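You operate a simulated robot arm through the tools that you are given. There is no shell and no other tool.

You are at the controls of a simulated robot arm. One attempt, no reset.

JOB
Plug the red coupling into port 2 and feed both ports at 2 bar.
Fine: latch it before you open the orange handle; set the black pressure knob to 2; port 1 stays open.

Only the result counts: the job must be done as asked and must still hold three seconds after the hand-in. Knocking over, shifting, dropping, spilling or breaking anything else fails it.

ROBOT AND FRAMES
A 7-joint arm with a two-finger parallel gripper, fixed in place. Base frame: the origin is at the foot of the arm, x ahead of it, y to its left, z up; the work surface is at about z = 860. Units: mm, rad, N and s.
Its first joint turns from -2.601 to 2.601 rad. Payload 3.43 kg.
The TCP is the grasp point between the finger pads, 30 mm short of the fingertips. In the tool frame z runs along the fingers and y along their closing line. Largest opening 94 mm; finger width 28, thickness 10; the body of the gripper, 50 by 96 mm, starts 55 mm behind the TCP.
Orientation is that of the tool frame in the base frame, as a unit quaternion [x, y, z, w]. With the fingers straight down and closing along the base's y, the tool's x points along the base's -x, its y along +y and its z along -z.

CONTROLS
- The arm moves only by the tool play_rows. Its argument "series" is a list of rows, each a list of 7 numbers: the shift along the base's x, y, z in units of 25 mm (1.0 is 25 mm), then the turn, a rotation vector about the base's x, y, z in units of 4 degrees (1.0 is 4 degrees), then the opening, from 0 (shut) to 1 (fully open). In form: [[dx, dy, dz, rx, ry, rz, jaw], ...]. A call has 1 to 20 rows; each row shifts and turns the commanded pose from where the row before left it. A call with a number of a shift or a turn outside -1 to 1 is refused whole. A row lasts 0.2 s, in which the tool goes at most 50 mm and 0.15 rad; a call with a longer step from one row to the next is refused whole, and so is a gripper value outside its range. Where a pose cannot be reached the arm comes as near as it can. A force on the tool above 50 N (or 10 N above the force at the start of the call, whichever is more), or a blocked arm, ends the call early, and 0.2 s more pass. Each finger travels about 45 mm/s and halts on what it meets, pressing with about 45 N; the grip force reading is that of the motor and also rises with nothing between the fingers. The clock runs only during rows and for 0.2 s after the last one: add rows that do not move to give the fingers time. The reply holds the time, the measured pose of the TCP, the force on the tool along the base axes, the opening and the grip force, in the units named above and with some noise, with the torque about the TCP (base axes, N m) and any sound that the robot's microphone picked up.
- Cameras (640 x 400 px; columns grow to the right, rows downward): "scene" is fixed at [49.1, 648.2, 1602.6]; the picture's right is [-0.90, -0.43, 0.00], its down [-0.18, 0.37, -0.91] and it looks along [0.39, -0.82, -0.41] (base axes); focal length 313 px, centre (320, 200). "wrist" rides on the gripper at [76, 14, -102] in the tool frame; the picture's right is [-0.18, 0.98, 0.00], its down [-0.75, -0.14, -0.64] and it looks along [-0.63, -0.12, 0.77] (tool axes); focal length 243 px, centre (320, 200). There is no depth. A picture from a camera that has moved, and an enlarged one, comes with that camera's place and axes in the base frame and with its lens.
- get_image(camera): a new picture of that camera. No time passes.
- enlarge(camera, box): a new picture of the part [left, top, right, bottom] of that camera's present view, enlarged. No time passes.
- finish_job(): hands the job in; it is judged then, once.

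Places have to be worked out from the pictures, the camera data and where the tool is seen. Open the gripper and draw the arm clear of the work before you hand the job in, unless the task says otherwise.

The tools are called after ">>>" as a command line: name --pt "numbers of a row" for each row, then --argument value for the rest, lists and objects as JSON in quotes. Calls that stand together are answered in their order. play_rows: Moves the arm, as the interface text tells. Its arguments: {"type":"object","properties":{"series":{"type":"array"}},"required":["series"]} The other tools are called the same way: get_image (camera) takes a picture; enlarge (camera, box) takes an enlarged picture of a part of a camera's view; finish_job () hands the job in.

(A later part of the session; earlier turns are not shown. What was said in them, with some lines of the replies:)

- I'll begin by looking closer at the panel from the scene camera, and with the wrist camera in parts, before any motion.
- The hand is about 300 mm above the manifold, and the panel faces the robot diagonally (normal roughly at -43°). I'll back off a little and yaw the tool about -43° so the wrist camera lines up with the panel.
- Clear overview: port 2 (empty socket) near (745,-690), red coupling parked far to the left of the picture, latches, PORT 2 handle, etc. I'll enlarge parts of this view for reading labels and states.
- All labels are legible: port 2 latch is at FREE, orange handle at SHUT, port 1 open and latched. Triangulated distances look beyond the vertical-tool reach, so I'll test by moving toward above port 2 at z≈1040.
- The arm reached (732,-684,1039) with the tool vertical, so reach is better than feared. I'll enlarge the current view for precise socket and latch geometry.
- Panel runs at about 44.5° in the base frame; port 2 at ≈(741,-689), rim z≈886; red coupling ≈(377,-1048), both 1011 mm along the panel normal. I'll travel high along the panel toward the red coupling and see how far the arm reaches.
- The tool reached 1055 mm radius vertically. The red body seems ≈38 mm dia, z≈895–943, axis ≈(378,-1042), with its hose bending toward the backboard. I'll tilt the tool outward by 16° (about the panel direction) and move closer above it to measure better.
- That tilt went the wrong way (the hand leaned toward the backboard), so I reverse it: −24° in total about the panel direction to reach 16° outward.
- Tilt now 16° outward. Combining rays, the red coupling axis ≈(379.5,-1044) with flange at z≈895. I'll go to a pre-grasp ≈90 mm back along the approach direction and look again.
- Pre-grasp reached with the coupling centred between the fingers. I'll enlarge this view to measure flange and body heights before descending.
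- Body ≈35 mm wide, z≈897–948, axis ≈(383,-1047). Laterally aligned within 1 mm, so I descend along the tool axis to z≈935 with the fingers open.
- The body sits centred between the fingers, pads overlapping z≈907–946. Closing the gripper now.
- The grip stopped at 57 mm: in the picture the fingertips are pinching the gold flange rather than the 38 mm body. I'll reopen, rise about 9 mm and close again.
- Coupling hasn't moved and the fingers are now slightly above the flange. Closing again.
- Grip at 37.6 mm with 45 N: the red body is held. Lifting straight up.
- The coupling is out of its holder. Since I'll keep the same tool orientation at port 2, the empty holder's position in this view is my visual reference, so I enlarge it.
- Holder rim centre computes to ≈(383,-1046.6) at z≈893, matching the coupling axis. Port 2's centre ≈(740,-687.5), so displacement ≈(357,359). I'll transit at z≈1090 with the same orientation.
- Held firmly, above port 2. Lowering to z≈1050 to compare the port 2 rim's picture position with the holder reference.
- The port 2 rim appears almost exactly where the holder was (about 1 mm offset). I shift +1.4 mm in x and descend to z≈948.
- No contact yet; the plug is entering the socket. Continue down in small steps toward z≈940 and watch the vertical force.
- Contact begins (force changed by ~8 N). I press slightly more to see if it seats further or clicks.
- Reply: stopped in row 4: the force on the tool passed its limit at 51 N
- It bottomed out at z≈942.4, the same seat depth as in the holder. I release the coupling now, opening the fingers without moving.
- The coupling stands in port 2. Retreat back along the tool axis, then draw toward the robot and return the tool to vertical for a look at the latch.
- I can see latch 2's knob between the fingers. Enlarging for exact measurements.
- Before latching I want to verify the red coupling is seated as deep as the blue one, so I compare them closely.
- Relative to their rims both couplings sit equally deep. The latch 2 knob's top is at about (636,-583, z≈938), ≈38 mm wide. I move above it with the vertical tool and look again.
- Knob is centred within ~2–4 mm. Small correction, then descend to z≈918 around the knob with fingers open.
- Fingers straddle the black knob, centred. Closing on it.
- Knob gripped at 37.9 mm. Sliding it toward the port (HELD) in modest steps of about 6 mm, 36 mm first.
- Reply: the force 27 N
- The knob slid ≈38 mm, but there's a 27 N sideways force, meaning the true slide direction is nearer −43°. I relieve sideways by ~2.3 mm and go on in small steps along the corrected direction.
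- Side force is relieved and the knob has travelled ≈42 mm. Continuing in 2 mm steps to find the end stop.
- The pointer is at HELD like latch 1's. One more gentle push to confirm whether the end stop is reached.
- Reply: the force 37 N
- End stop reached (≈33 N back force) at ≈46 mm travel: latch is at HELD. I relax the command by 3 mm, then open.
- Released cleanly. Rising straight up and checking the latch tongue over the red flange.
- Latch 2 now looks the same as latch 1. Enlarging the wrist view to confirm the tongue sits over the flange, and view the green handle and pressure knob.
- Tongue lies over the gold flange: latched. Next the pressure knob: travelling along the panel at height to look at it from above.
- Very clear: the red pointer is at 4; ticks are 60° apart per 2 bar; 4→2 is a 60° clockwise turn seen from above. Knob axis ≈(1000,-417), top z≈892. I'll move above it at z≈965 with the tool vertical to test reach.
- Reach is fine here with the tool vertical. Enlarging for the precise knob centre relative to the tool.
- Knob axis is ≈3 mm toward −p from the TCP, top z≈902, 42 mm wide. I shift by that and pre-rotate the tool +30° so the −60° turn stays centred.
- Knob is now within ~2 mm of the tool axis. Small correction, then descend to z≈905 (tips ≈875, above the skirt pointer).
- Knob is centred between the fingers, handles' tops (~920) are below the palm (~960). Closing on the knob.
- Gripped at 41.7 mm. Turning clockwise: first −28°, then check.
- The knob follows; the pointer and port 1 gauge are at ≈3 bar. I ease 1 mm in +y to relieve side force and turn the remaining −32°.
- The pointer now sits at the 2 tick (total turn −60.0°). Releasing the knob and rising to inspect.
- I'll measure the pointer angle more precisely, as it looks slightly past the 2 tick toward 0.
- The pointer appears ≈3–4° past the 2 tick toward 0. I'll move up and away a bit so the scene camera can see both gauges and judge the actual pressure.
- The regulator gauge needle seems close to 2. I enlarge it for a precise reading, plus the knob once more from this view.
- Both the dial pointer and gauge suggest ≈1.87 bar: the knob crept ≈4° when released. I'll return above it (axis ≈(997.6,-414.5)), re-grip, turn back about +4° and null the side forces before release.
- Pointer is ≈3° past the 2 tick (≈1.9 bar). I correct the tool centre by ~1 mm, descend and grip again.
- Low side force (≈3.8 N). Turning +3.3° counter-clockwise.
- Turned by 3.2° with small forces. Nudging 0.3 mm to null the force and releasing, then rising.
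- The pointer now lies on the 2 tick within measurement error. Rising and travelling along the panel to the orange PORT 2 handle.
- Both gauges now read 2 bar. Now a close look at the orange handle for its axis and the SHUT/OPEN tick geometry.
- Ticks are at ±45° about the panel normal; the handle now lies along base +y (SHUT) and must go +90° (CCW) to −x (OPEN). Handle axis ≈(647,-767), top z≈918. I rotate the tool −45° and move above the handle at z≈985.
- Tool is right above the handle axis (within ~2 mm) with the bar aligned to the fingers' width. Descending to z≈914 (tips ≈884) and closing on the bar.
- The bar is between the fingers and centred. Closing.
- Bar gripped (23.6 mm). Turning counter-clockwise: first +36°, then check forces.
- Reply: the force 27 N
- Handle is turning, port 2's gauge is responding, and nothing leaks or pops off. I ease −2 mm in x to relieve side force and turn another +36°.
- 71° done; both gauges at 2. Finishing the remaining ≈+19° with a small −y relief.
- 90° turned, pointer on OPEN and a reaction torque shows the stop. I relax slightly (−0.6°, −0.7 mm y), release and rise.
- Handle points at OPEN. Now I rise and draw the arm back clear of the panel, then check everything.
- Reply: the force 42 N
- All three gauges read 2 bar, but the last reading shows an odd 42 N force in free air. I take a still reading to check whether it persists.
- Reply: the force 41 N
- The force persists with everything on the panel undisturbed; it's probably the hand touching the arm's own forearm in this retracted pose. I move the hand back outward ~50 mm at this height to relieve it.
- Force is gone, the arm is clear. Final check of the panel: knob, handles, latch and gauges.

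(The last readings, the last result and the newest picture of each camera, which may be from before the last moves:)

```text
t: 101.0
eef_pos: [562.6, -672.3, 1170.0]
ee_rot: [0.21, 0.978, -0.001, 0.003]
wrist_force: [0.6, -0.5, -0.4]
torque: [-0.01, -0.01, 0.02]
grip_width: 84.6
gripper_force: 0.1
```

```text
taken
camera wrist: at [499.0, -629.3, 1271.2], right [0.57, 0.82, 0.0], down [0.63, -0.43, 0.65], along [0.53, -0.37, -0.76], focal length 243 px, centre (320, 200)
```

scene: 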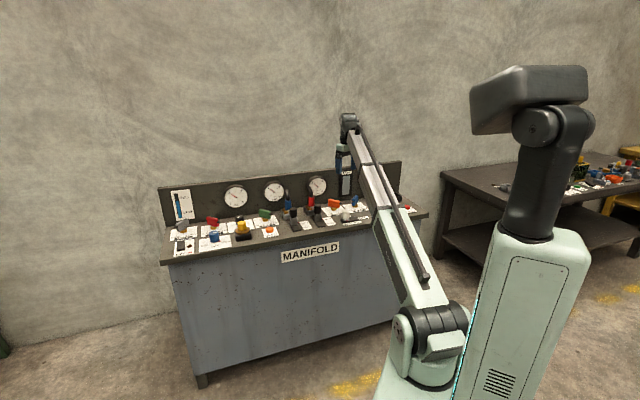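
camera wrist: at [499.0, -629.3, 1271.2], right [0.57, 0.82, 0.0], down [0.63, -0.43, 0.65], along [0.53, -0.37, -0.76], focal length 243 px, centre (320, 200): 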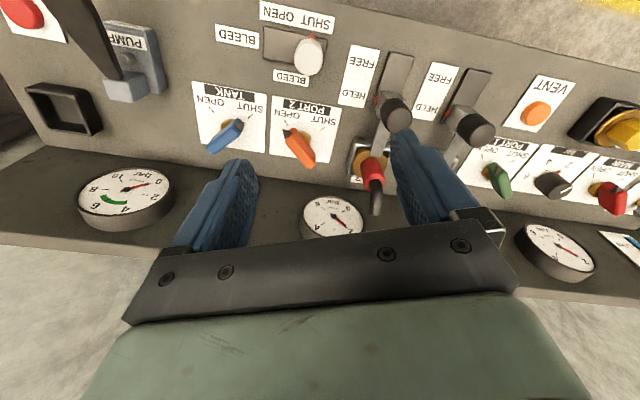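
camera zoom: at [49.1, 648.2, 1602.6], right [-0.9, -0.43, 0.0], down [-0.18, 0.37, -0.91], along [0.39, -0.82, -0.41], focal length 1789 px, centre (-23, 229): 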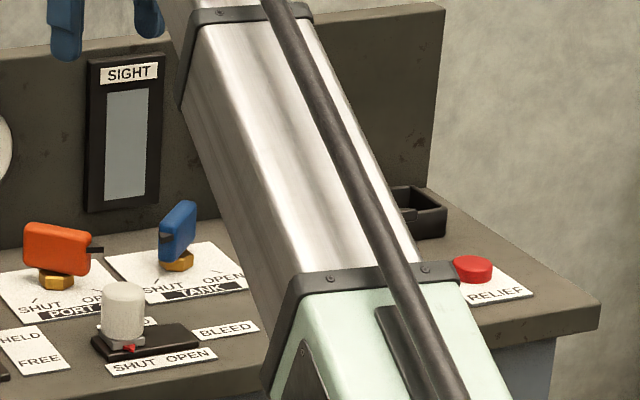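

Everything looks as required and has held for several seconds. One last precise gauge reading before handing in.

>>> enlarge --camera "scene" --box '[228, 184, 252, 208]'

>>> enlarge --camera "scene" --box '[306, 174, 330, 198]'

```text
16.00 times, centred on (240, 196) of scene
camera zoom: at [49.1, 648.2, 1602.6], right [-0.9, -0.43, 0.0], down [-0.18, 0.37, -0.91], along [0.39, -0.82, -0.41], focal length 5010 px, centre (1600, 264)
```

zoom: 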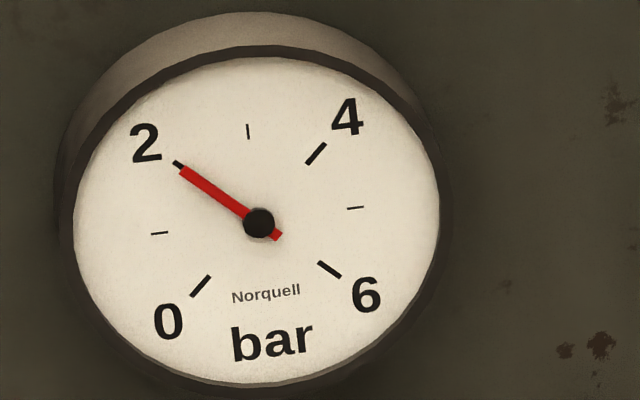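

```text
16.00 times, centred on (318, 186) of scene
camera zoom: at [49.1, 648.2, 1602.6], right [-0.9, -0.43, 0.0], down [-0.18, 0.37, -0.91], along [0.39, -0.82, -0.41], focal length 5010 px, centre (352, 424)
```

zoom: 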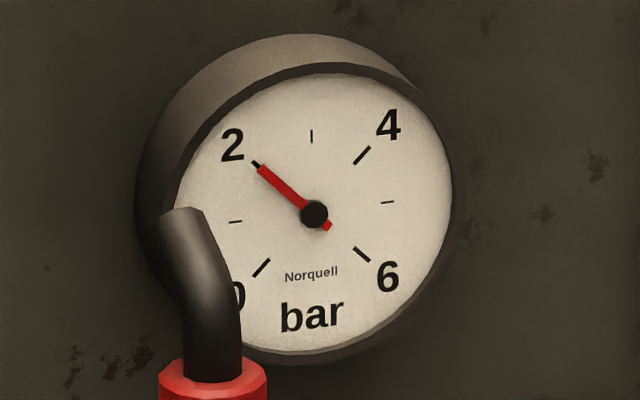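

Needles of the regulator and port 2 sit on the 2 tick; coupling latched (HELD), orange at OPEN, green still OPEN, gripper open and arm clear. Handing in.

>>> finish_job

```text
The job is handed in.
```

The red coupling is plugged into port 2, latched, and both ports are being fed at 2 bar. I handed the job in; no verdict came back with it.

- **Coupling:** it sits in port 2 at the same depth as the blue one in port 1. I slid its latch to the HELD stop before opening the orange handle.
- **Pressure:** the black knob points at 2. My first turn ended slightly low, at about 1.9 bar, so I corrected it. The regulator, port 1 and port 2 gauges all read 2 bar.
- **Valves:** the orange handle is at OPEN, and the green port 1 handle was not touched and is still open.
- **Rest of the panel:** nothing else looked moved in the final pictures, and everything held for several seconds before hand-in.

While I was retracting, the force reading rose to about 40 N in free air, most likely the hand touching the arm's own forearm. I moved the hand outward and it dropped to zero. The gripper is open and the arm is clear of the work.
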